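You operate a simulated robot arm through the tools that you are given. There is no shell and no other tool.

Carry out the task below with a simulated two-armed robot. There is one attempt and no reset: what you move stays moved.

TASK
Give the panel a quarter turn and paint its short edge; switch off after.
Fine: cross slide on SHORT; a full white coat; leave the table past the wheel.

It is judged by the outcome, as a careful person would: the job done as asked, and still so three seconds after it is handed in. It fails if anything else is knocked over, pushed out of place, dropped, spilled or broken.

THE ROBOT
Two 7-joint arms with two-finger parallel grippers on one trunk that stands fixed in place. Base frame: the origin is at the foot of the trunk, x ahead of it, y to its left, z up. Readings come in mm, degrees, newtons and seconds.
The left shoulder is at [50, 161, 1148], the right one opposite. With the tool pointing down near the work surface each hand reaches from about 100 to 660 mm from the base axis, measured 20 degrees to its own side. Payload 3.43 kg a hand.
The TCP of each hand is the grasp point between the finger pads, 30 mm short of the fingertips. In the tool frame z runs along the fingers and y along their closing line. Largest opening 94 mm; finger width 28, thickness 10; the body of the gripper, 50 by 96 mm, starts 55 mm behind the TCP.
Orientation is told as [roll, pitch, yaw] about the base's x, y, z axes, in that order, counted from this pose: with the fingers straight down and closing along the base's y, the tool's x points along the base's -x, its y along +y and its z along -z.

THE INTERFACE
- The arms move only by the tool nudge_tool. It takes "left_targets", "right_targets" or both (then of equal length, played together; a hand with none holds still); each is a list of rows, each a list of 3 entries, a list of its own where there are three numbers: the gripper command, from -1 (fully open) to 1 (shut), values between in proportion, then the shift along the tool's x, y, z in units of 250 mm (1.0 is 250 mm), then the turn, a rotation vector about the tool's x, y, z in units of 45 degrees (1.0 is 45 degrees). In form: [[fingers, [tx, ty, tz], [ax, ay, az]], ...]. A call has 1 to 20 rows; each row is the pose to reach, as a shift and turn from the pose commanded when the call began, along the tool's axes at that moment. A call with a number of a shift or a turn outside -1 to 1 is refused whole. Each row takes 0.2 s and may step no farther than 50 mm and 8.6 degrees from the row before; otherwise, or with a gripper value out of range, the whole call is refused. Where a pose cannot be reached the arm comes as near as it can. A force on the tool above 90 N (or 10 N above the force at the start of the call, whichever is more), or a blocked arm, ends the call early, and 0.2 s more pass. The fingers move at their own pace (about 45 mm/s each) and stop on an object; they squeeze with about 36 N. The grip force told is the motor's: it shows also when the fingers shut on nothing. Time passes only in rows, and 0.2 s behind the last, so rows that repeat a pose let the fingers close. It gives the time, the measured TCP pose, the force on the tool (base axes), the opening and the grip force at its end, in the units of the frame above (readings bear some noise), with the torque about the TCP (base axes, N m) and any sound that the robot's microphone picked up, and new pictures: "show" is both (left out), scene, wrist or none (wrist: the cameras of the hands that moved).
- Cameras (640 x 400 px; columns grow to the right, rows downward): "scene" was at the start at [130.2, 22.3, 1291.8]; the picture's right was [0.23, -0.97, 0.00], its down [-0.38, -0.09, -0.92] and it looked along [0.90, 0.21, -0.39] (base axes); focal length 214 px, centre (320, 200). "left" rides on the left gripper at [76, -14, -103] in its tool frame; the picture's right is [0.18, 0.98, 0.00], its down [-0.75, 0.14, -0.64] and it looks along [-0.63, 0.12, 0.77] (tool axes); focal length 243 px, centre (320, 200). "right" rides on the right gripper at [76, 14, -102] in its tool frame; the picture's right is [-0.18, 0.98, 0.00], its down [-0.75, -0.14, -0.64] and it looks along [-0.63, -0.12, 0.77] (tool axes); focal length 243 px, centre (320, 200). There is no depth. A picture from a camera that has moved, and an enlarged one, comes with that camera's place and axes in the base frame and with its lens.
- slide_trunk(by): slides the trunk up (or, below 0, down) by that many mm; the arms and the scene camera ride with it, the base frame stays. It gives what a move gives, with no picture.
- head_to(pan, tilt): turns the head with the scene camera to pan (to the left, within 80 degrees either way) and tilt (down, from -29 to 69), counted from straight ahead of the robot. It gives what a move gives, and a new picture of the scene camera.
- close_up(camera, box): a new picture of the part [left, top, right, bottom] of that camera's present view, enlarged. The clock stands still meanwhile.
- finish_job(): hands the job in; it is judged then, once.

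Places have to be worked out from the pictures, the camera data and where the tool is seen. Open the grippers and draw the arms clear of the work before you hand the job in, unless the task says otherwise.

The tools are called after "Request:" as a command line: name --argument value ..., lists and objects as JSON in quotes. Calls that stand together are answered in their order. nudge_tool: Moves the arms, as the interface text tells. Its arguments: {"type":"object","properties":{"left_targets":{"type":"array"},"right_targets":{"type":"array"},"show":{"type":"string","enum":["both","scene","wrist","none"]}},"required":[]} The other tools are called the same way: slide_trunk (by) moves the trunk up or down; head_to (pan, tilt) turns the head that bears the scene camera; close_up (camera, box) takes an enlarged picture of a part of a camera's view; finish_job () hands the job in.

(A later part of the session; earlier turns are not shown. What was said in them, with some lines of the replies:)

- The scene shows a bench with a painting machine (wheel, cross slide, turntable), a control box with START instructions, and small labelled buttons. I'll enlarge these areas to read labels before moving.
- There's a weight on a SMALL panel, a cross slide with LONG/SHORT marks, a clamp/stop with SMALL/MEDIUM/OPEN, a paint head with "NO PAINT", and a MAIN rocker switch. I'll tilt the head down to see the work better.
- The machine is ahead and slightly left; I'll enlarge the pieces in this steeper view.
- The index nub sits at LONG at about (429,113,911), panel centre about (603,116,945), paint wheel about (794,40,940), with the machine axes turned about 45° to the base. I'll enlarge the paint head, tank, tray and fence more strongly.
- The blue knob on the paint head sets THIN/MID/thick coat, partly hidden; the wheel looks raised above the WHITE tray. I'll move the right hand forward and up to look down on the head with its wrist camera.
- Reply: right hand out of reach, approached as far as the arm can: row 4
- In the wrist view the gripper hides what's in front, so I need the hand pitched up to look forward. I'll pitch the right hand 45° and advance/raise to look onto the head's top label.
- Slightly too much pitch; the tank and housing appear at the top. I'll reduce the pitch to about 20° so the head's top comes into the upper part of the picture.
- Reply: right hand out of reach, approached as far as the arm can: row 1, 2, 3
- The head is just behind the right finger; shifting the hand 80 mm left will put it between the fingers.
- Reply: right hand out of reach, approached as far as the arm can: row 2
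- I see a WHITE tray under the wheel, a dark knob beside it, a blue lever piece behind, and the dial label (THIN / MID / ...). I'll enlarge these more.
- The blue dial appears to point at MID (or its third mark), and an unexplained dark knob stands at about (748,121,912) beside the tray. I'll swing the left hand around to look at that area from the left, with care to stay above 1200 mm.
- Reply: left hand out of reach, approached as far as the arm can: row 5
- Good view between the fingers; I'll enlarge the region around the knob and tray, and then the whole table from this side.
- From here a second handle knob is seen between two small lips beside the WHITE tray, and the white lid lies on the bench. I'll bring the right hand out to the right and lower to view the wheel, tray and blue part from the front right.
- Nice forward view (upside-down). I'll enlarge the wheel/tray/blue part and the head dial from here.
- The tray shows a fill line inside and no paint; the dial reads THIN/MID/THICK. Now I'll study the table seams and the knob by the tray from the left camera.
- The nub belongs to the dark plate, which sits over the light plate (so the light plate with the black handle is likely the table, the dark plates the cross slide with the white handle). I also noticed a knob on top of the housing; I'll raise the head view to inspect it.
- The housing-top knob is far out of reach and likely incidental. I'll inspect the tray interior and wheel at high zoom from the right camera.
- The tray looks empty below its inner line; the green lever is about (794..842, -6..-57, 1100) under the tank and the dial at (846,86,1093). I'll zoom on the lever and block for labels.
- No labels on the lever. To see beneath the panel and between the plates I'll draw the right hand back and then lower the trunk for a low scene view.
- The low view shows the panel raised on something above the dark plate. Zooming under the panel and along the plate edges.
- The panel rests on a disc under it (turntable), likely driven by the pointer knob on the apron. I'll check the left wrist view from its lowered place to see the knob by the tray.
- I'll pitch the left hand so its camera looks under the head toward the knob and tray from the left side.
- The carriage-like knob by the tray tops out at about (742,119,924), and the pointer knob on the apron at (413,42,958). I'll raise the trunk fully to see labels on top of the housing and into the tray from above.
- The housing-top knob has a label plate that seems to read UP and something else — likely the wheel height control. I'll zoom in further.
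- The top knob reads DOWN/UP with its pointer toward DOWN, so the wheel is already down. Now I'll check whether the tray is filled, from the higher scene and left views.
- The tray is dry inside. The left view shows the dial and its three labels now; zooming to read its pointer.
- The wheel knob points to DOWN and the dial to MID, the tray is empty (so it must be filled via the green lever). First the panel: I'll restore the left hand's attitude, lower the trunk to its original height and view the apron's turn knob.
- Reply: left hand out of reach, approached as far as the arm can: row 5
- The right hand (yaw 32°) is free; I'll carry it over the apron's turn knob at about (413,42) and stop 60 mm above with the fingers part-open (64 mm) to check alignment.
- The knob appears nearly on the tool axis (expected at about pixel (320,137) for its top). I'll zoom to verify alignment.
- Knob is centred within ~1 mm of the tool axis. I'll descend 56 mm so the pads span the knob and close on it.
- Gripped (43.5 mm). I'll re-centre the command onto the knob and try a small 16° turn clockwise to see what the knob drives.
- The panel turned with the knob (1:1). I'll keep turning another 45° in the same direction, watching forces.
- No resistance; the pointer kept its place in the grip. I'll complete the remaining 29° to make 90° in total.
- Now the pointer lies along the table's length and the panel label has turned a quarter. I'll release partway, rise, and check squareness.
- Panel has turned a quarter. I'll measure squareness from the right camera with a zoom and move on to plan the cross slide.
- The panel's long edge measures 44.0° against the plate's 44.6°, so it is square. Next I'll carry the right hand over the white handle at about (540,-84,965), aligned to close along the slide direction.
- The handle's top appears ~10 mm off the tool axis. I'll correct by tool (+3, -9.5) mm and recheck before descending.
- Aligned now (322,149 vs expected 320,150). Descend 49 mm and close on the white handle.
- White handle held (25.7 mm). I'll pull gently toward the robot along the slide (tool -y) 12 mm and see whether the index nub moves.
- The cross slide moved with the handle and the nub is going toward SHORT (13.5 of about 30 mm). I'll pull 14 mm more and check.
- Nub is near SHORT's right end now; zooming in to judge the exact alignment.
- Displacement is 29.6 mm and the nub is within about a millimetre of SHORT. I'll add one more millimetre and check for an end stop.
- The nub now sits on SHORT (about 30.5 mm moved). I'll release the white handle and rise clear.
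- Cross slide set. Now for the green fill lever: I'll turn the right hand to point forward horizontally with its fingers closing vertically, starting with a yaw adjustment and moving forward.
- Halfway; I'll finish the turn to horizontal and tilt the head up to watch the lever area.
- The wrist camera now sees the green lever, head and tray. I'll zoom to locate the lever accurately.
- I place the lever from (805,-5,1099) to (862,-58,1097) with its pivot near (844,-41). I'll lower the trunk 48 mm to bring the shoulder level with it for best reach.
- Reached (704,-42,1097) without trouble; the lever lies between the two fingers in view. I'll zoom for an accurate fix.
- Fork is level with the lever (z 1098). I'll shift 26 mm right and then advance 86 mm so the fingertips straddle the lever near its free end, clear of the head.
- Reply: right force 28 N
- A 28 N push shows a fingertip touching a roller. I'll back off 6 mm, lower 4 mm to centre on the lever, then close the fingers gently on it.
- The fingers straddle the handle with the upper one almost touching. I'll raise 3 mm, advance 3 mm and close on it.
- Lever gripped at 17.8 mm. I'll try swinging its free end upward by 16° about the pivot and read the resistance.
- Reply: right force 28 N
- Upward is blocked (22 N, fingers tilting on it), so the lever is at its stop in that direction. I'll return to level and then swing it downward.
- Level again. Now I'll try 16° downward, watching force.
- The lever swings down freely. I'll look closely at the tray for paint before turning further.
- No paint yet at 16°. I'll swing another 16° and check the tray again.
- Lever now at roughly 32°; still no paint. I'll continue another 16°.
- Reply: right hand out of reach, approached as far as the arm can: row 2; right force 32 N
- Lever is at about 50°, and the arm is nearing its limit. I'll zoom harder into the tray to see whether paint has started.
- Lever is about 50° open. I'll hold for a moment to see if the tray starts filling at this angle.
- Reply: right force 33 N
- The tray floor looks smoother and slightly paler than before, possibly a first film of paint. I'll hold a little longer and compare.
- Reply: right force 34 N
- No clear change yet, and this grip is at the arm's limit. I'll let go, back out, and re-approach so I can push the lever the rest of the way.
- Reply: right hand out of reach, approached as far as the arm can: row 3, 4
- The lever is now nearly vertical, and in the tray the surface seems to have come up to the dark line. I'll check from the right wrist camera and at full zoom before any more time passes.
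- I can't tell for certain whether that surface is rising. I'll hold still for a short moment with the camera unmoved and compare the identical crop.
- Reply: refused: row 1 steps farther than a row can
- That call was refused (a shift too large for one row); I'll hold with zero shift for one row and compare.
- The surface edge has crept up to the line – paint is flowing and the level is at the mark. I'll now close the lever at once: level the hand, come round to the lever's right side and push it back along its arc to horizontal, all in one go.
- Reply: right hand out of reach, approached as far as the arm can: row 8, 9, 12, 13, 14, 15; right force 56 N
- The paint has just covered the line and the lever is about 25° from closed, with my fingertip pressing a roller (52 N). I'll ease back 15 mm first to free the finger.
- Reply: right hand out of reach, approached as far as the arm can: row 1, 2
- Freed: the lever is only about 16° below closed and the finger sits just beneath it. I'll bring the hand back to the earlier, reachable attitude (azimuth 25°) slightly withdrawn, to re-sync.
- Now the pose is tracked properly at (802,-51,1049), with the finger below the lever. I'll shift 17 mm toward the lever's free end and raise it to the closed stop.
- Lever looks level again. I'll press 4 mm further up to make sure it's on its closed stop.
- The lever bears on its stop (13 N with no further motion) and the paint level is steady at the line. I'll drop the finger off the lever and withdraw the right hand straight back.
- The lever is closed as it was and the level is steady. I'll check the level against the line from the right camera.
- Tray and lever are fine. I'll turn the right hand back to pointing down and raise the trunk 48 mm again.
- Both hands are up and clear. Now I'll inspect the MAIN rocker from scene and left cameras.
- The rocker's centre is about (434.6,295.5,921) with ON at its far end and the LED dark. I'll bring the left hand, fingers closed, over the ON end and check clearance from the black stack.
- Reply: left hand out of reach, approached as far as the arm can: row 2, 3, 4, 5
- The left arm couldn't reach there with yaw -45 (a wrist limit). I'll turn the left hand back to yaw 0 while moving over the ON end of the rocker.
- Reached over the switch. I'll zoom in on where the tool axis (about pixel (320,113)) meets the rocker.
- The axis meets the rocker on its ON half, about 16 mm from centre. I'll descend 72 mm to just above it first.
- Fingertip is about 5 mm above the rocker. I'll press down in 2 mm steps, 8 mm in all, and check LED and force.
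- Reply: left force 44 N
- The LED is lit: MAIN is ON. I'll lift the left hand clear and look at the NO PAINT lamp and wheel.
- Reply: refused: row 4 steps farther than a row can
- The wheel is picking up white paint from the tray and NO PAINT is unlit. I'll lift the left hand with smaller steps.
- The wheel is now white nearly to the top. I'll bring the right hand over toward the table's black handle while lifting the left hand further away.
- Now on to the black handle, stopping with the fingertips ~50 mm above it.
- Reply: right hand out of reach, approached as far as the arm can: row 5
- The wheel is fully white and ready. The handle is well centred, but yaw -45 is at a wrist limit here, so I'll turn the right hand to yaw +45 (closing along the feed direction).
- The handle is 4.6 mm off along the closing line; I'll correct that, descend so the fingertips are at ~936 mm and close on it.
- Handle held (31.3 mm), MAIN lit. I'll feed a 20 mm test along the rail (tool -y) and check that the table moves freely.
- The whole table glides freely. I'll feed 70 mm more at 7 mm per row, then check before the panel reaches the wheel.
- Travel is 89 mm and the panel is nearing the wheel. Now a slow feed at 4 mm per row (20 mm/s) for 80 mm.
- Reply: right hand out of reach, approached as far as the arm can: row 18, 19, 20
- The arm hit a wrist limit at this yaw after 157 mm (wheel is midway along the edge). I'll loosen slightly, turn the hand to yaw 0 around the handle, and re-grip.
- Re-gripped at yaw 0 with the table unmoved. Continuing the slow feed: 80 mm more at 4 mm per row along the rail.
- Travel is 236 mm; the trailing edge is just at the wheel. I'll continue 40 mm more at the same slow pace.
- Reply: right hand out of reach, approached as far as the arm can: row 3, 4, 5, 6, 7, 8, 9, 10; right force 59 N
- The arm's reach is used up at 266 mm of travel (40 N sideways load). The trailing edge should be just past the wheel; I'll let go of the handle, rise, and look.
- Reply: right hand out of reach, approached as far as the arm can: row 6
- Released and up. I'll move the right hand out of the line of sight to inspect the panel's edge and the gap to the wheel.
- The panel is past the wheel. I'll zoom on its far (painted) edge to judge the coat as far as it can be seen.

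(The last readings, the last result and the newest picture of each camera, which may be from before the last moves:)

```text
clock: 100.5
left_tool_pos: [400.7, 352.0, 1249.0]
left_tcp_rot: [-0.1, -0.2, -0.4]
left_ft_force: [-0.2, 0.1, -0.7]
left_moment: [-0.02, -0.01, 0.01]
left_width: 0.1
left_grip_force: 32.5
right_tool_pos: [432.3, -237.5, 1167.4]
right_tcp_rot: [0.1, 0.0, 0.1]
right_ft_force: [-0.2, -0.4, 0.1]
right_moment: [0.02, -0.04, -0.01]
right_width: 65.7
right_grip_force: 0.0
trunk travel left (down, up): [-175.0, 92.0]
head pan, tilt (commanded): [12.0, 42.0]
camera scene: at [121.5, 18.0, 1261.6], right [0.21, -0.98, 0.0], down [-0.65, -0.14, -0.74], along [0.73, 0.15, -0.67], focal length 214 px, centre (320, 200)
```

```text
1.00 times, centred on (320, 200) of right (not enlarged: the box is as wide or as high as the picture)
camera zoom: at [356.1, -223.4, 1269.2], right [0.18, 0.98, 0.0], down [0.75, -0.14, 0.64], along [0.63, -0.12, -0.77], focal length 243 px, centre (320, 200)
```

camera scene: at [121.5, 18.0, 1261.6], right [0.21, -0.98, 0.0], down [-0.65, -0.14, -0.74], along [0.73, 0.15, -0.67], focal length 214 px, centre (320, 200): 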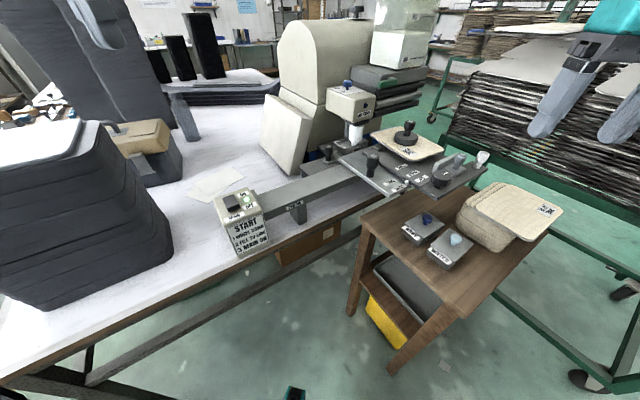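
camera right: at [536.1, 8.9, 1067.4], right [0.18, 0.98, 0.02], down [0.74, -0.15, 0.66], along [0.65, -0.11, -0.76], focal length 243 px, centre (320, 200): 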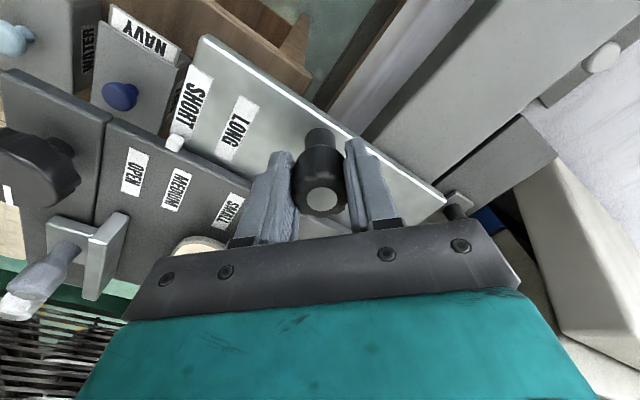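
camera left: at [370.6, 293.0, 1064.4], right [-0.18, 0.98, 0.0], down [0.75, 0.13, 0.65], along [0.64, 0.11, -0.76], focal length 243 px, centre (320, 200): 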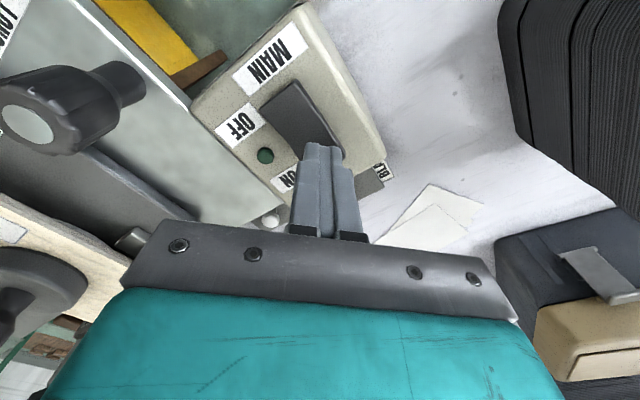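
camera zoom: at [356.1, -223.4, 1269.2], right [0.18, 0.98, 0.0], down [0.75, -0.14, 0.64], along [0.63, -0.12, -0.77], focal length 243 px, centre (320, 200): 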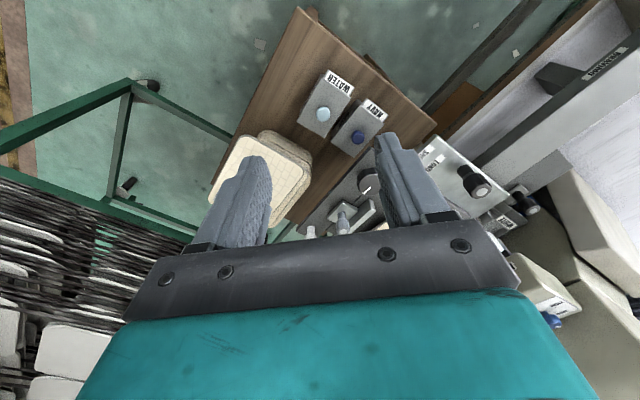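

The far short edge shows a continuous pale band from corner to corner. I'll zoom the left camera on it to judge the colour.

Request:
close_up --camera "left" --box '[105, 215, 161, 250]'

Request:
close_up --camera "scene" --box '[340, 110, 396, 145]'

```text
11.43 times, centred on (133, 232) of left
camera zoom: at [323.5, 338.9, 1351.5], right [-0.17, 0.98, 0.0], down [0.75, 0.13, 0.65], along [0.64, 0.11, -0.76], focal length 2773 px, centre (2457, -171)
```

zoom: 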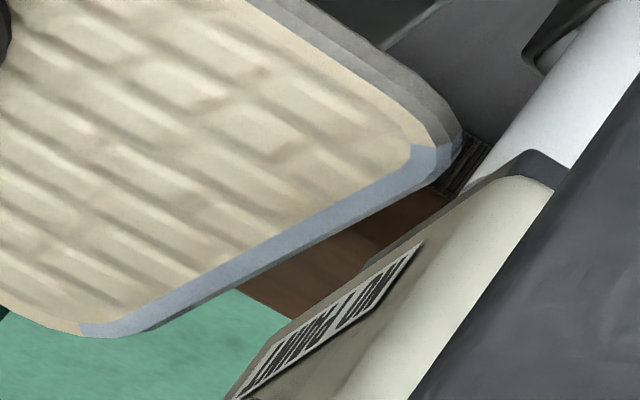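

```text
11.43 times, centred on (368, 128) of scene
camera zoom: at [121.5, 18.0, 1261.6], right [0.21, -0.98, 0.0], down [-0.65, -0.14, -0.74], along [0.73, 0.15, -0.67], focal length 2451 px, centre (-229, 1029)
```

zoom: 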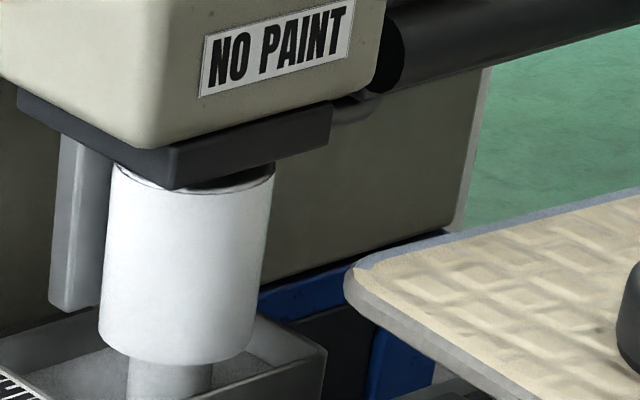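

The painted band runs the full length of the short edge and the wheel is coated white. To leave the table well past the wheel I'll push it a little further by the near corner of its light plate; first I'll bring the closed right fingers there.

Request:
nudge_tool --right_targets '[[0, [-0.065, 0.136, 0.05], [0, 0, 0.167]], [0.5, [-0.131, 0.272, 0.1], [0, 0, 0.333]], [1, [-0.196, 0.408, 0.17], [0, 0, 0.5]], [1, [-0.261, 0.544, 0.25], [0, 0, 0.667]], [1, [-0.327, 0.68, 0.34], [0, 0, 0.833]], [1, [-0.392, 0.816, 0.428], [0, 0, 1.0]]]' --show "both"

Request:
close_up --camera "scene" --box '[300, 100, 460, 220]'

Request:
close_up --camera "right" --box '[220, 0, 420, 160]'

```text
clock: 102.0
left_tool_pos: [400.3, 352.3, 1249.2]
left_tcp_rot: [-0.1, -0.2, -0.5]
left_ft_force: [0.2, 0.2, 0.2]
left_moment: [0.03, -0.01, 0.0]
left_width: 0.0
left_grip_force: 33.0
right_tool_pos: [534.0, -31.5, 1056.2]
right_tcp_rot: [0.0, 0.0, -45.2]
right_ft_force: [-0.1, 1.0, -0.2]
right_moment: [-0.01, -0.01, 0.01]
right_width: 0.0
right_grip_force: 33.1
trunk travel left (down, up): [-175.0, 92.0]
head pan, tilt (commanded): [12.0, 42.0]
camera scene: at [122.0, 18.9, 1261.5], right [0.21, -0.98, 0.0], down [-0.65, -0.14, -0.74], along [0.73, 0.15, -0.67], focal length 214 px, centre (320, 200)
camera right: at [490.0, 32.7, 1159.2], right [0.83, 0.56, 0.0], down [0.43, -0.63, 0.64], along [0.36, -0.53, -0.77], focal length 243 px, centre (320, 200)
```

scene: 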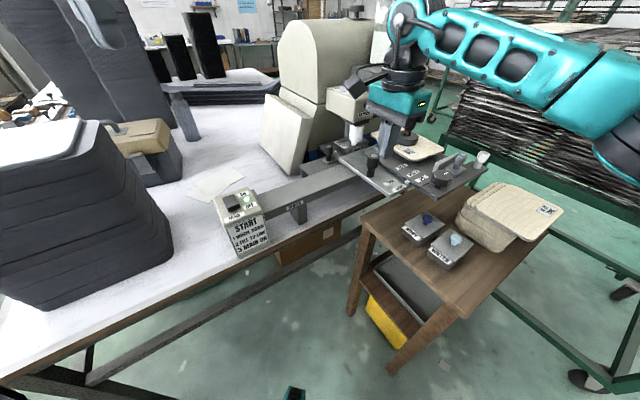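
right: 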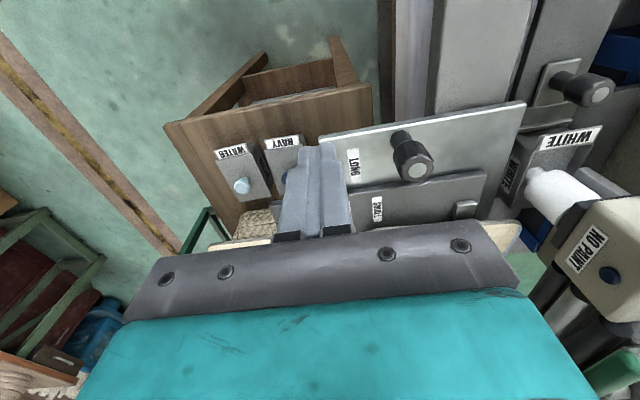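

```text
3.33 times, centred on (380, 160) of scene
camera zoom: at [122.0, 18.9, 1261.5], right [0.21, -0.98, 0.0], down [-0.65, -0.14, -0.74], along [0.73, 0.15, -0.67], focal length 715 px, centre (120, 333)
```

zoom: 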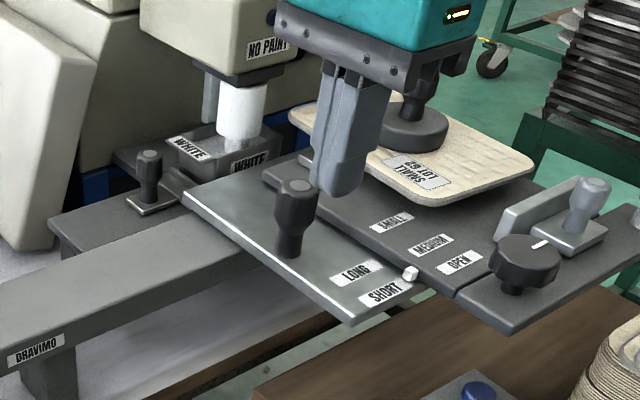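

```text
2.50 times, centred on (320, 80) of right
camera zoom: at [490.0, 32.7, 1159.2], right [0.83, 0.56, 0.0], down [0.43, -0.63, 0.64], along [0.36, -0.53, -0.77], focal length 606 px, centre (320, 500)
```

zoom: 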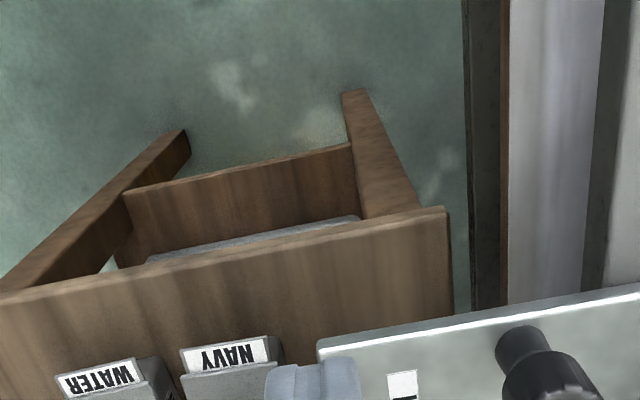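

From nub and handle positions the table has actually run to about 288 mm of travel. I'll lower the fingertip beside the plate's near corner and nudge gently to learn whether it's at its end stop.

Request:
nudge_tool --right_targets '[[1, [0, 0, 0.15], [0, 0, 0]], [1, [0, 0, 0.3], [0, 0, 0]], [1, [0, 0, 0.44], [0, 0, 0]], [1, [0, 0, 0.54], [0, 0, 0]], [1, [-0.06, 0, 0.54], [0, 0, 0]], [1, [-0.1, 0, 0.54], [0, 0, 0]]]' --show "wrist"

Request:
close_up --camera "scene" --box '[300, 100, 460, 220]'

```text
clock: 103.3
left_tool_pos: [400.6, 352.2, 1249.8]
left_tcp_rot: [-0.1, -0.2, -0.6]
left_ft_force: [0.7, -0.2, 0.1]
left_moment: [0.0, 0.0, 0.02]
left_width: 0.0
left_grip_force: 33.5
right_tool_pos: [550.9, -50.9, 924.0]
right_tcp_rot: [0.1, 0.1, -45.0]
right_ft_force: [0.5, -0.7, -0.5]
right_moment: [0.02, -0.03, 0.01]
right_width: 0.0
right_grip_force: 33.0
trunk travel left (down, up): [-175.0, 92.0]
head pan, tilt (commanded): [12.0, 42.0]
camera right: at [507.1, 12.6, 1026.6], right [0.83, 0.56, 0.0], down [0.43, -0.63, 0.64], along [0.36, -0.53, -0.77], focal length 243 px, centre (320, 200)
```

right: 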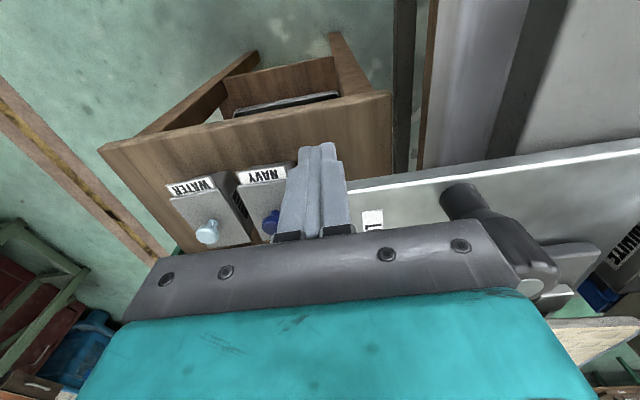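

```text
3.33 times, centred on (380, 160) of scene
camera zoom: at [121.8, 18.4, 1261.6], right [0.21, -0.98, 0.0], down [-0.65, -0.14, -0.74], along [0.73, 0.15, -0.67], focal length 715 px, centre (120, 333)
```

zoom: 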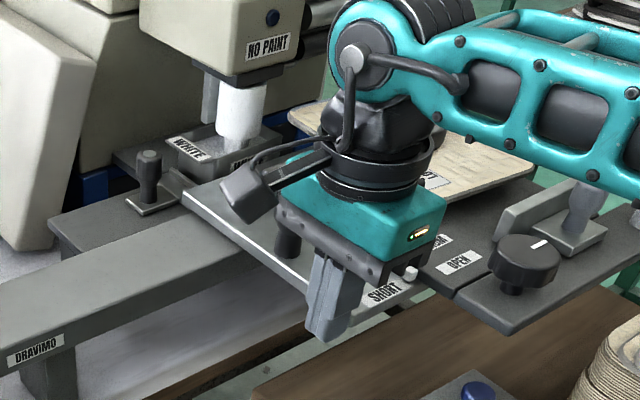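

The fingertip is ~3 mm from the plate's edge. I'll push 8 mm gently and read the force.

Request:
nudge_tool --right_targets '[[1, [-0.008, 0, 0], [0, 0, 0]], [1, [-0.016, 0, 0], [0, 0, 0]], [1, [-0.024, 0, 0], [0, 0, 0]], [1, [-0.032, 0, 0], [0, 0, 0]]]' --show "none"

Request:
close_up --camera "scene" --box '[300, 100, 460, 220]'

```text
clock: 104.3
left_tool_pos: [401.2, 352.6, 1248.6]
left_tcp_rot: [-0.1, -0.2, -0.5]
left_ft_force: [0.1, 0.1, -0.2]
left_moment: [-0.01, 0.0, -0.01]
left_width: 0.0
left_grip_force: 33.1
right_tool_pos: [555.8, -56.8, 925.5]
right_tcp_rot: [0.1, -0.1, -45.0]
right_ft_force: [0.6, 0.6, 0.9]
right_moment: [0.03, 0.05, 0.01]
right_width: 0.0
right_grip_force: 32.7
trunk travel left (down, up): [-175.0, 92.0]
head pan, tilt (commanded): [12.0, 42.0]
```

```text
3.33 times, centred on (380, 160) of scene
camera zoom: at [121.7, 18.5, 1261.6], right [0.21, -0.98, 0.0], down [-0.65, -0.14, -0.74], along [0.73, 0.15, -0.67], focal length 715 px, centre (120, 333)
```

zoom: 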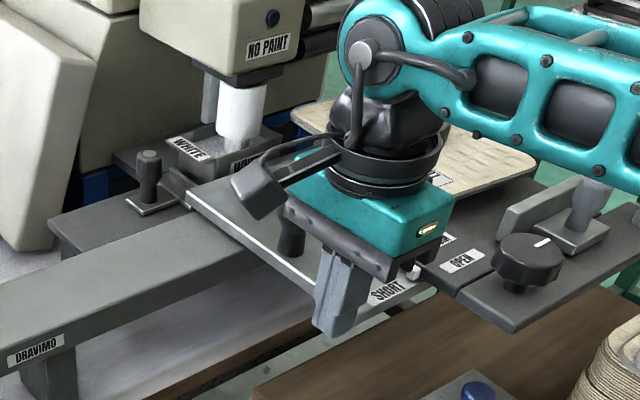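

It moves easily with almost no force, so no stop yet. I'll push 16 mm further for margin.

Request:
nudge_tool --right_targets '[[1, [-0.014, 0, 0], [0, 0, 0]], [1, [-0.028, 0, 0], [0, 0, 0]], [1, [-0.042, 0, 0], [0, 0, 0]], [1, [-0.056, 0, 0], [0, 0, 0]], [1, [-0.066, 0, 0], [0, 0, 0]]]' --show "none"

Request:
close_up --camera "scene" --box '[300, 100, 460, 220]'

```text
clock: 105.5
left_tool_pos: [400.8, 352.1, 1248.9]
left_tcp_rot: [-0.1, -0.2, -0.4]
left_ft_force: [-0.4, -0.3, 0.2]
left_moment: [0.0, 0.0, -0.03]
left_width: 0.0
left_grip_force: 33.1
right_tool_pos: [567.9, -68.4, 924.2]
right_tcp_rot: [0.1, 0.0, -45.0]
right_ft_force: [-0.7, 0.9, -0.5]
right_moment: [0.01, -0.03, -0.03]
right_width: 0.0
right_grip_force: 33.0
trunk travel left (down, up): [-175.0, 92.0]
head pan, tilt (commanded): [12.0, 42.0]
```

```text
3.33 times, centred on (380, 160) of scene
camera zoom: at [121.7, 18.4, 1261.6], right [0.21, -0.98, 0.0], down [-0.65, -0.14, -0.74], along [0.73, 0.15, -0.67], focal length 715 px, centre (120, 333)
```

zoom: 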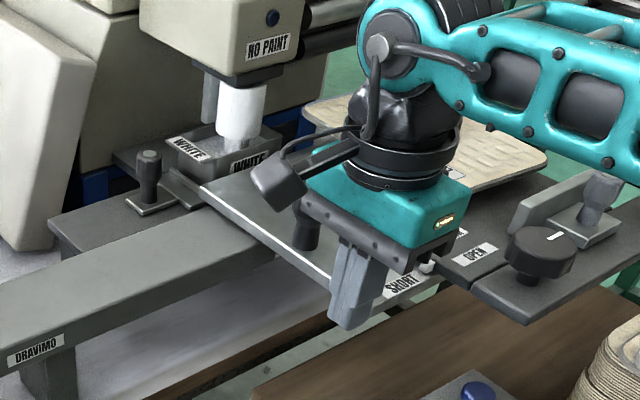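

The table is now well past the wheel (~308 mm). I'll back the finger off, rise, and move the right hand clear.

Request:
nudge_tool --right_targets '[[1, [0.08, 0, 0], [0, 0, 0]], [1, [0.12, 0, -0.1], [0, 0, 0]], [1, [0.12, 0, -0.26], [0, 0, 0]], [1, [0.12, 0, -0.42], [0, 0, 0]], [1, [0.12, 0, -0.58], [0, 0, 0]], [1, [0.12, -0.15, -0.68], [0, 0, 0]], [1, [0.12, -0.32, -0.75], [0, 0, 0]], [1, [0.08, -0.5, -0.8], [0, 0, 0]]]' --show "none"

Request:
nudge_tool --right_targets '[[1, [-0.1, -0.12, -0.02], [0, 0, 0]], [1, [-0.2, -0.24, -0.04], [0, 0, 0]], [1, [-0.3, -0.36, -0.06], [0, 0, 0]]]' --show "scene"

Request:
close_up --camera "scene" --box '[310, 70, 500, 210]'

```text
clock: 107.3
left_tool_pos: [399.2, 352.2, 1250.0]
left_tcp_rot: [0.0, -0.2, -0.6]
left_ft_force: [0.2, 0.0, 0.7]
left_moment: [0.0, 0.0, 0.0]
left_width: 0.0
left_grip_force: 32.8
right_tool_pos: [465.3, -144.4, 1123.8]
right_tcp_rot: [0.0, 0.0, -45.0]
right_ft_force: [0.7, 0.1, -0.3]
right_moment: [-0.02, -0.03, 0.0]
right_width: 0.1
right_grip_force: 33.1
trunk travel left (down, up): [-175.0, 92.0]
head pan, tilt (commanded): [12.0, 42.0]
```

```text
clock: 108.2
left_tool_pos: [399.4, 350.4, 1249.6]
left_tcp_rot: [0.0, -0.2, -0.5]
left_ft_force: [-0.1, -0.2, -0.2]
left_moment: [0.0, 0.02, 0.0]
left_width: 0.0
left_grip_force: 32.4
right_tool_pos: [454.0, -261.1, 1138.3]
right_tcp_rot: [0.1, 0.0, -45.0]
right_ft_force: [0.9, 0.0, 0.5]
right_moment: [0.0, 0.03, -0.01]
right_width: 0.0
right_grip_force: 32.9
trunk travel left (down, up): [-175.0, 92.0]
head pan, tilt (commanded): [12.0, 42.0]
camera scene: at [121.6, 17.9, 1261.6], right [0.21, -0.98, 0.0], down [-0.65, -0.14, -0.74], along [0.73, 0.15, -0.67], focal length 214 px, centre (320, 200)
```

scene: 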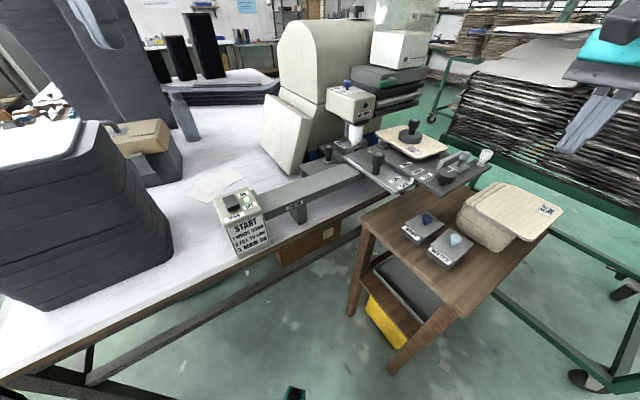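

```text
2.86 times, centred on (405, 140) of scene
camera zoom: at [121.6, 17.9, 1261.6], right [0.21, -0.98, 0.0], down [-0.65, -0.14, -0.74], along [0.73, 0.15, -0.67], focal length 613 px, centre (77, 371)
```

zoom: 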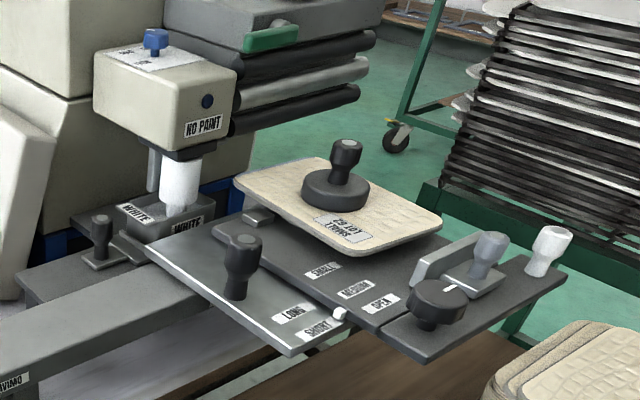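

Everything is in place. Now to switch off: left hand over the OFF (near) end of the rocker at about (424,283).

Request:
nudge_tool --left_targets '[[1, [-0.016, -0.045, 0.166], [0, 0, 0]], [1, [-0.032, -0.09, 0.332], [0, 0, 0]], [1, [-0.048, -0.136, 0.499], [0, 0, 0]], [1, [-0.064, -0.181, 0.665], [0, 0, 0]], [1, [-0.08, -0.227, 0.832], [0, 0, 0]], [1, [-0.096, -0.272, 0.995], [0, 0, 0]]]' --show "wrist"

Request:
close_up --camera "left" --box '[250, 60, 390, 170]'

Request:
close_up --camera "scene" --box '[205, 165, 277, 210]'

```text
clock: 109.5
left_tool_pos: [424.9, 285.9, 998.8]
left_tcp_rot: [-0.1, -0.3, -0.5]
left_ft_force: [-0.3, 0.4, 0.3]
left_moment: [-0.03, -0.01, 0.0]
left_width: 0.0
left_grip_force: 33.1
right_tool_pos: [454.8, -259.0, 1139.0]
right_tcp_rot: [0.1, 0.1, -45.0]
right_ft_force: [-0.1, -0.1, 0.6]
right_moment: [-0.01, 0.02, 0.01]
right_width: 0.4
right_grip_force: 33.1
trunk travel left (down, up): [-175.0, 92.0]
head pan, tilt (commanded): [12.0, 42.0]
camera left: at [350.2, 272.8, 1100.2], right [-0.18, 0.98, 0.0], down [0.75, 0.14, 0.64], along [0.64, 0.11, -0.76], focal length 243 px, centre (320, 200)
```

left: 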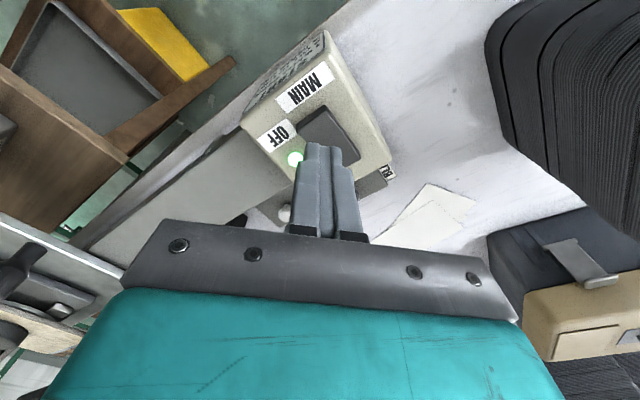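

```text
3.64 times, centred on (320, 115) of left
camera zoom: at [350.2, 272.8, 1100.2], right [-0.18, 0.98, 0.0], down [0.75, 0.14, 0.64], along [0.64, 0.11, -0.76], focal length 882 px, centre (320, 509)
```

zoom: 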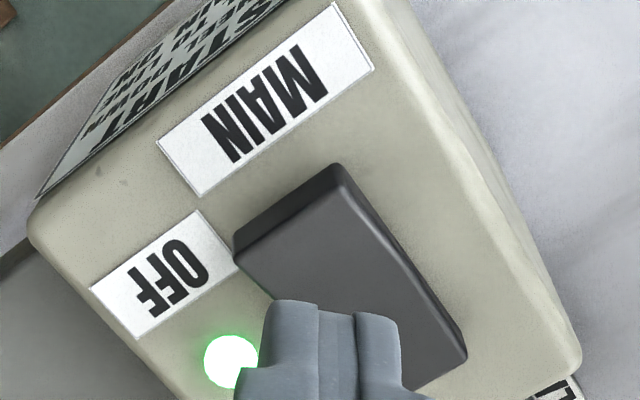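

```text
8.89 times, centred on (241, 188) of scene
camera zoom: at [122.1, 18.4, 1261.5], right [0.21, -0.98, 0.0], down [-0.65, -0.14, -0.74], along [0.73, 0.15, -0.67], focal length 1906 px, centre (1022, 311)
```

zoom: 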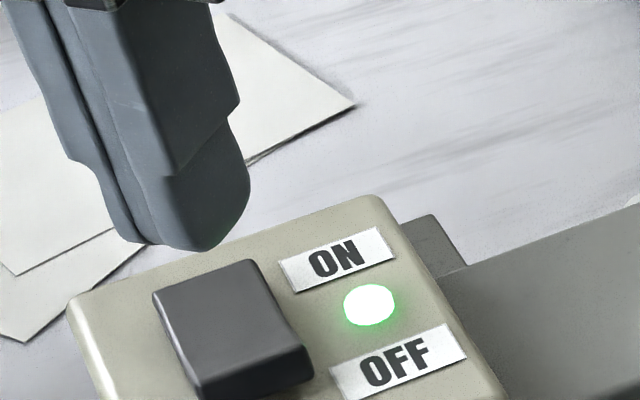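

The axis lands on the OFF half. I'll shift 4 mm toward its end and press down: 32 mm quickly, then in 3 mm steps.

Request:
nudge_tool --left_targets '[[1, [0.011, -0.011, 0.06], [0, 0, 0]], [1, [0.011, -0.011, 0.12], [0, 0, 0]], [1, [0.011, -0.011, 0.132], [0, 0, 0]], [1, [0.011, -0.011, 0.144], [0, 0, 0]], [1, [0.011, -0.011, 0.156], [0, 0, 0]]]' --show "none"

Request:
close_up --camera "scene" --box '[205, 165, 277, 210]'

```text
clock: 110.8
left_tool_pos: [423.5, 281.3, 961.0]
left_tcp_rot: [0.0, -0.2, -0.4]
left_ft_force: [-0.1, -1.1, -0.4]
left_moment: [-0.01, 0.0, -0.02]
left_width: 0.1
left_grip_force: 32.4
right_tool_pos: [455.0, -260.4, 1138.1]
right_tcp_rot: [0.1, 0.1, -45.0]
right_ft_force: [-0.4, 0.0, 0.1]
right_moment: [0.0, 0.01, -0.01]
right_width: 0.0
right_grip_force: 32.8
trunk travel left (down, up): [-175.0, 92.0]
head pan, tilt (commanded): [12.0, 42.0]
```

```text
8.89 times, centred on (241, 188) of scene
camera zoom: at [121.8, 18.4, 1261.6], right [0.21, -0.98, 0.0], down [-0.65, -0.14, -0.74], along [0.73, 0.15, -0.67], focal length 1906 px, centre (1022, 311)
```

zoom: 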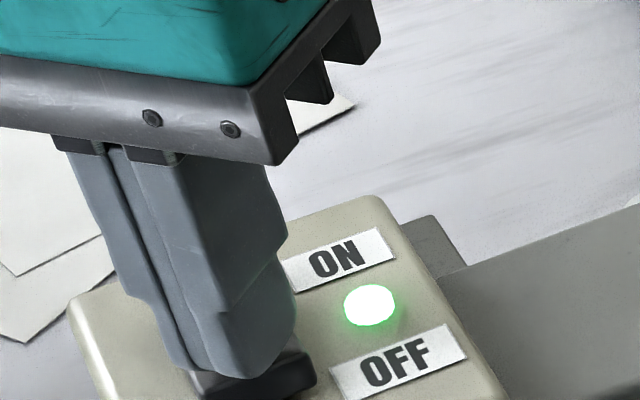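

The finger is just at the rocker's OFF end with no force yet; the LED is still lit. I'll press 8 mm further in 2 mm steps.

Request:
nudge_tool --left_targets '[[1, [0, 0, 0.008], [0, 0, 0]], [1, [0, 0, 0.016], [0, 0, 0]], [1, [0, 0, 0.024], [0, 0, 0]], [1, [0, 0, 0.032], [0, 0, 0]]]' --show "none"

Request:
close_up --camera "scene" --box '[205, 165, 277, 210]'

```text
clock: 111.8
left_tool_pos: [421.6, 280.1, 957.3]
left_tcp_rot: [0.0, -0.8, -0.6]
left_ft_force: [-10.0, 2.1, 38.9]
left_moment: [0.4, -0.24, 0.1]
left_width: 0.0
left_grip_force: 33.0
right_tool_pos: [451.2, -262.7, 1142.5]
right_tcp_rot: [0.2, 0.1, -44.9]
right_ft_force: [0.1, -0.3, 0.3]
right_moment: [0.0, -0.04, -0.02]
right_width: 0.0
right_grip_force: 33.0
trunk travel left (down, up): [-175.0, 92.0]
head pan, tilt (commanded): [12.0, 42.0]
```

```text
8.89 times, centred on (241, 188) of scene
camera zoom: at [118.0, 16.7, 1262.7], right [0.21, -0.98, 0.0], down [-0.65, -0.14, -0.75], along [0.73, 0.16, -0.67], focal length 1906 px, centre (1022, 311)
```

zoom: 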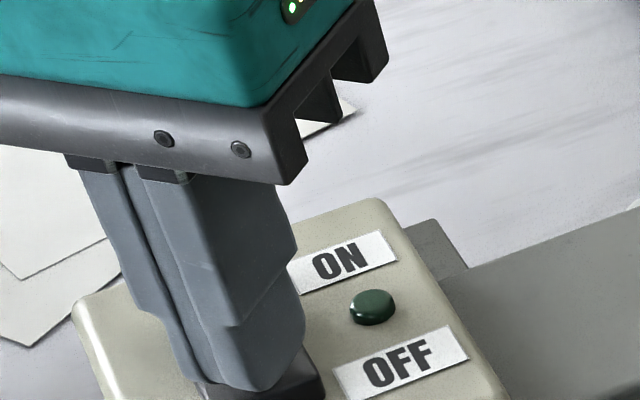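

The LED is dark: MAIN is OFF. I'll lift the left hand straight up and clear, opening both grippers.

Request:
nudge_tool --left_targets '[[1, [0, 0, -0.03], [0, 0, 0]], [1, [0, 0, -0.16], [0, 0, 0]], [1, [0, 0, -0.33], [0, 0, 0]], [0.3, [0, 0, -0.5], [0, 0, 0]], [-0.4, [0, 0, -0.67], [0, 0, 0]], [-1, [0.06, 0, -0.84], [0, 0, 0]], [-1, [0.15, 0, -0.98], [0, 0, 0]]]' --right_targets '[[0.6, [0, 0, -0.03], [0, 0, 0]], [0.2, [0, 0, -0.06], [0, 0, 0]], [-0.2, [0, 0, -0.09], [0, 0, 0]], [-0.6, [0, 0, -0.12], [0, 0, 0]], [-1, [0, 0, -0.15], [0, 0, 0]], [-1, [0.05, -0.05, -0.2], [0, 0, 0]], [-1, [0.1, -0.1, -0.25], [0, 0, 0]]]' --show "scene"

Request:
close_up --camera "scene" --box '[205, 165, 277, 210]'

Request:
close_up --camera "scene" --box '[310, 70, 500, 210]'

Request:
close_up --camera "scene" --box '[380, 120, 450, 190]'

```text
clock: 113.3
left_tool_pos: [384.0, 283.8, 1197.7]
left_tcp_rot: [-0.2, -0.4, -0.5]
left_ft_force: [0.3, -1.2, 0.0]
left_moment: [0.0, 0.03, 0.01]
left_width: 83.6
left_grip_force: 0.0
right_tool_pos: [419.4, -260.2, 1201.0]
right_tcp_rot: [0.1, 0.0, -45.0]
right_ft_force: [-0.1, -0.3, -0.5]
right_moment: [-0.01, 0.0, 0.02]
right_width: 94.1
right_grip_force: 0.0
trunk travel left (down, up): [-175.0, 92.0]
head pan, tilt (commanded): [12.0, 42.0]
camera scene: at [121.1, 18.4, 1261.7], right [0.21, -0.98, 0.0], down [-0.65, -0.14, -0.74], along [0.73, 0.15, -0.67], focal length 214 px, centre (320, 200)
```

scene: 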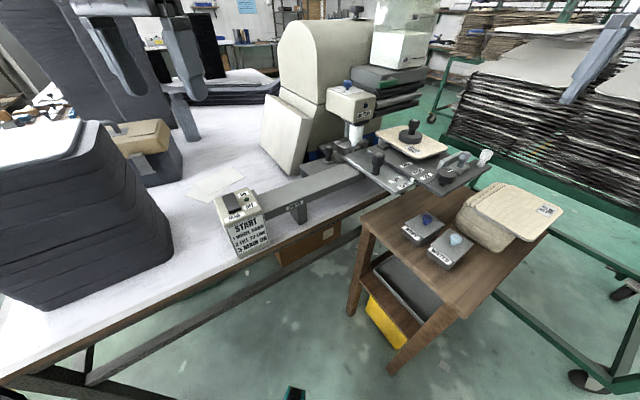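

```text
8.89 times, centred on (241, 188) of scene
camera zoom: at [121.1, 18.4, 1261.7], right [0.21, -0.98, 0.0], down [-0.65, -0.14, -0.74], along [0.73, 0.15, -0.67], focal length 1906 px, centre (1022, 311)
```

zoom: 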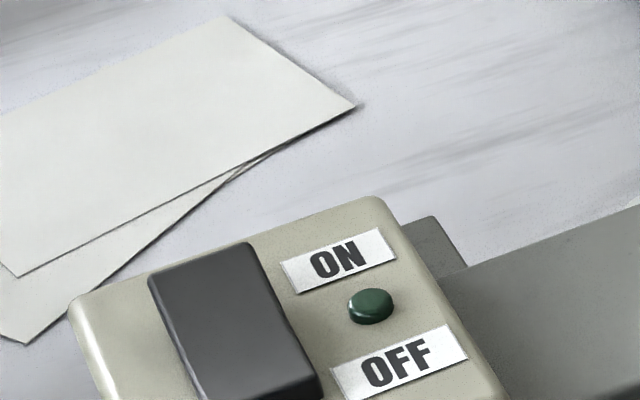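

```text
2.86 times, centred on (405, 140) of scene
camera zoom: at [121.1, 18.4, 1261.7], right [0.21, -0.98, 0.0], down [-0.65, -0.14, -0.74], along [0.73, 0.15, -0.67], focal length 613 px, centre (77, 371)
```

zoom: 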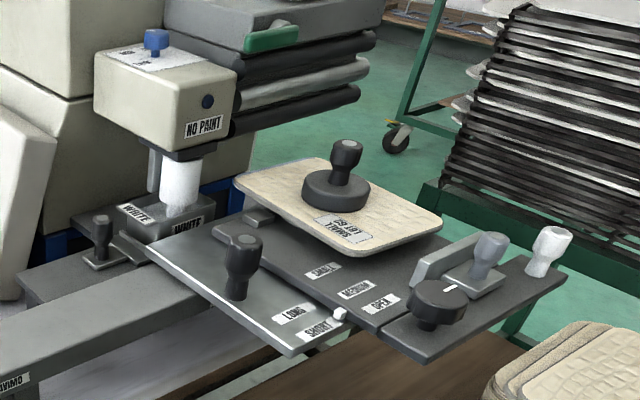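

```text
5.71 times, centred on (415, 155) of scene
camera zoom: at [121.1, 18.4, 1261.7], right [0.21, -0.98, 0.0], down [-0.65, -0.14, -0.74], along [0.73, 0.15, -0.67], focal length 1226 px, centre (-223, 457)
```

zoom: 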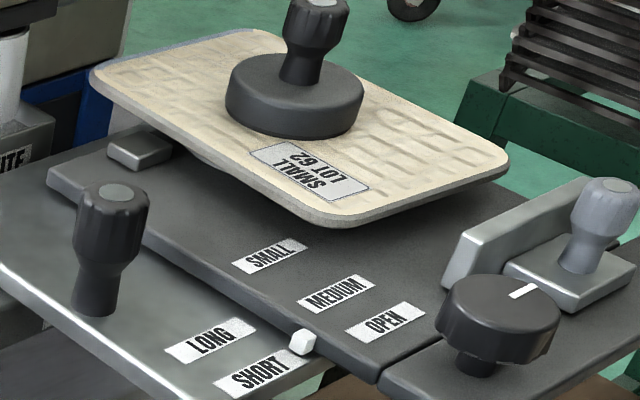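

MAIN is off, the nub is on SHORT, the weight is on the panel and the table is past the wheel. One more close look at the painted edge and tray.

Request:
close_up --camera "scene" --box '[374, 118, 414, 143]'

Request:
close_up --camera "scene" --box '[345, 130, 385, 155]'

Request:
close_up --camera "right" --box '[0, 0, 640, 400]'

Request:
close_up --camera "left" --box '[0, 0, 640, 400]'

```text
16.00 times, centred on (394, 130) of scene
camera zoom: at [121.1, 18.4, 1261.7], right [0.21, -0.98, 0.0], down [-0.65, -0.14, -0.74], along [0.73, 0.15, -0.67], focal length 3432 px, centre (-864, 1312)
```

zoom: 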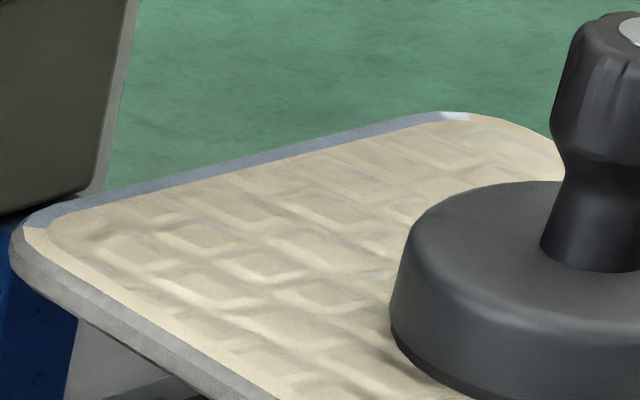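

```text
16.00 times, centred on (365, 142) of scene
camera zoom: at [121.1, 18.4, 1261.7], right [0.21, -0.98, 0.0], down [-0.65, -0.14, -0.74], along [0.73, 0.15, -0.67], focal length 3432 px, centre (-400, 1120)
```

zoom: 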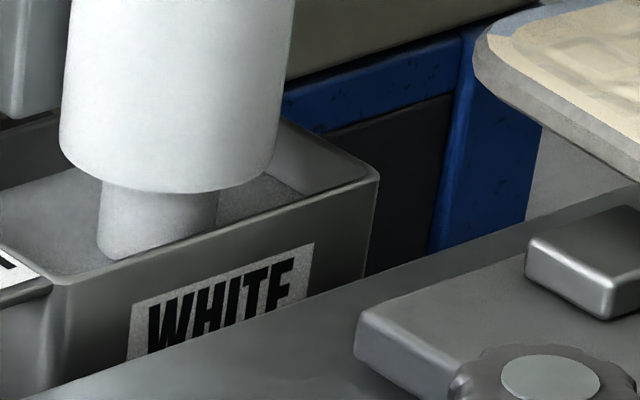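

```text
1.00 times, centred on (320, 200) of right (not enlarged: the box is as wide or as high as the picture)
camera zoom: at [374.3, -196.5, 1303.7], right [0.83, 0.56, 0.0], down [0.43, -0.63, 0.64], along [0.36, -0.53, -0.77], focal length 243 px, centre (320, 200)
```

zoom: 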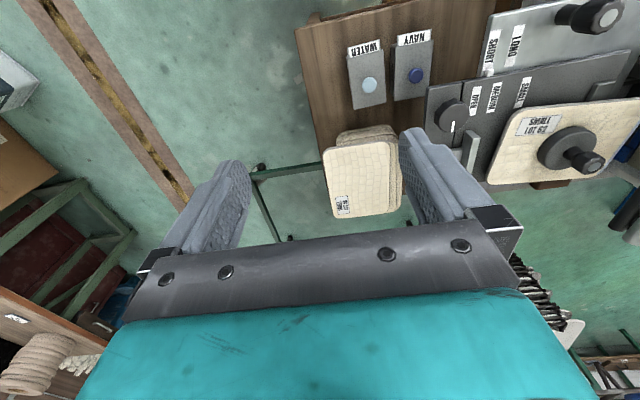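

```text
1.00 times, centred on (320, 200) of left (not enlarged: the box is as wide or as high as the picture)
camera zoom: at [307.3, 270.7, 1300.4], right [-0.17, 0.98, 0.0], down [0.75, 0.14, 0.65], along [0.64, 0.11, -0.76], focal length 243 px, centre (320, 200)
```

zoom: 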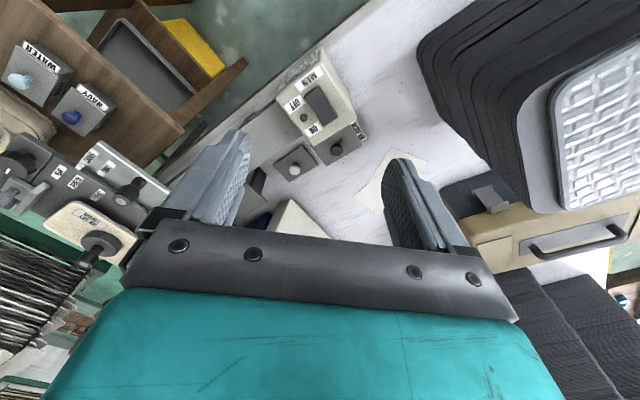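

The sunlit end of the edge band shows clean white (the rest lies in shade), corner to corner. I'll draw both open hands back toward their starting places before handing in.

Request:
nudge_tool --left_targets '[[-1, [0.07, -0.05, -0.1], [0, 0, 0]], [-1, [0.14, -0.1, -0.2], [0, 0, 0]], [-1, [0.14, -0.1, -0.2], [0, 0, 0]]]' --right_targets '[[-1, [0.08, 0, -0.1], [0, 0, 0]], [-1, [0.16, 0, -0.2], [0, 0, 0]], [-1, [0.16, 0, -0.2], [0, 0, 0]]]' --show "scene"

Request:
close_up --camera "scene" --box '[200, 60, 560, 285]'

```text
clock: 114.2
left_tool_pos: [350.0, 259.2, 1247.2]
left_tcp_rot: [-0.1, -0.2, -0.5]
left_ft_force: [-0.2, -0.1, 0.7]
left_moment: [0.02, 0.0, -0.03]
left_width: 93.6
left_grip_force: 0.1
right_tool_pos: [392.1, -233.3, 1251.9]
right_tcp_rot: [0.1, 0.0, -45.0]
right_ft_force: [-0.3, -0.2, 0.6]
right_moment: [-0.02, 0.01, 0.01]
right_width: 93.9
right_grip_force: 0.2
trunk travel left (down, up): [-175.0, 92.0]
head pan, tilt (commanded): [12.0, 42.0]
camera scene: at [122.0, 18.4, 1261.5], right [0.21, -0.98, 0.0], down [-0.65, -0.14, -0.74], along [0.73, 0.15, -0.67], focal length 214 px, centre (320, 200)
```

scene: 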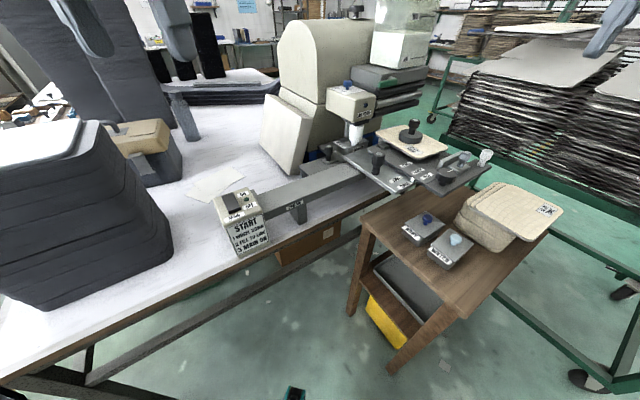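

```text
1.78 times, centred on (380, 172) of scene
camera zoom: at [122.0, 18.4, 1261.5], right [0.21, -0.98, 0.0], down [-0.65, -0.14, -0.74], along [0.73, 0.15, -0.67], focal length 381 px, centre (213, 249)
```

zoom: 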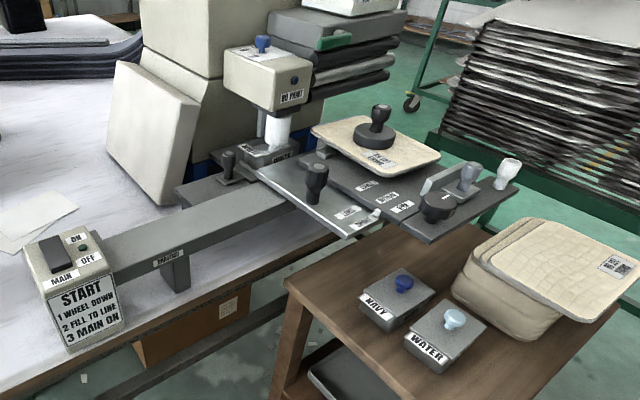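

All is in order: the panel is turned and its short edge painted, the cross slide is on SHORT, the weight is on the panel, the lever is closed, MAIN is off, the table is past the wheel, and both hands are open and clear. Handing in.

Request:
finish_job

```text
The job is handed in.
```

The panel has had its quarter turn, its short edge is painted white, and MAIN is switched off. I handed the job in with both grippers open and clear.

- **Cross slide:** set on SHORT, with the index mark lined up to within about a millimetre.
- **Coat:** a continuous pale band runs the whole length of the short edge, corner to corner. I could only see the top of that edge, not its face. The part in the light looks clean white; the rest was in shade. The coat dial was out of reach and stayed on what looked like MID.
- **Table:** left well past the wheel, after about 308 mm of travel. The weight is still on the panel.
- **Filling the tray:** the tray was empty, so I opened the green lever and filled it before starting. I closed it slightly late, and the paint stands a few millimetres above the line, still below the rim. While working the lever, a fingertip pressed against one of the rollers beside it twice, with up to about 50 N. I saw no damage.
- **Fence:** left on OPEN, since the task did not mention it.

I saw nothing spilled, knocked over or moved out of place.
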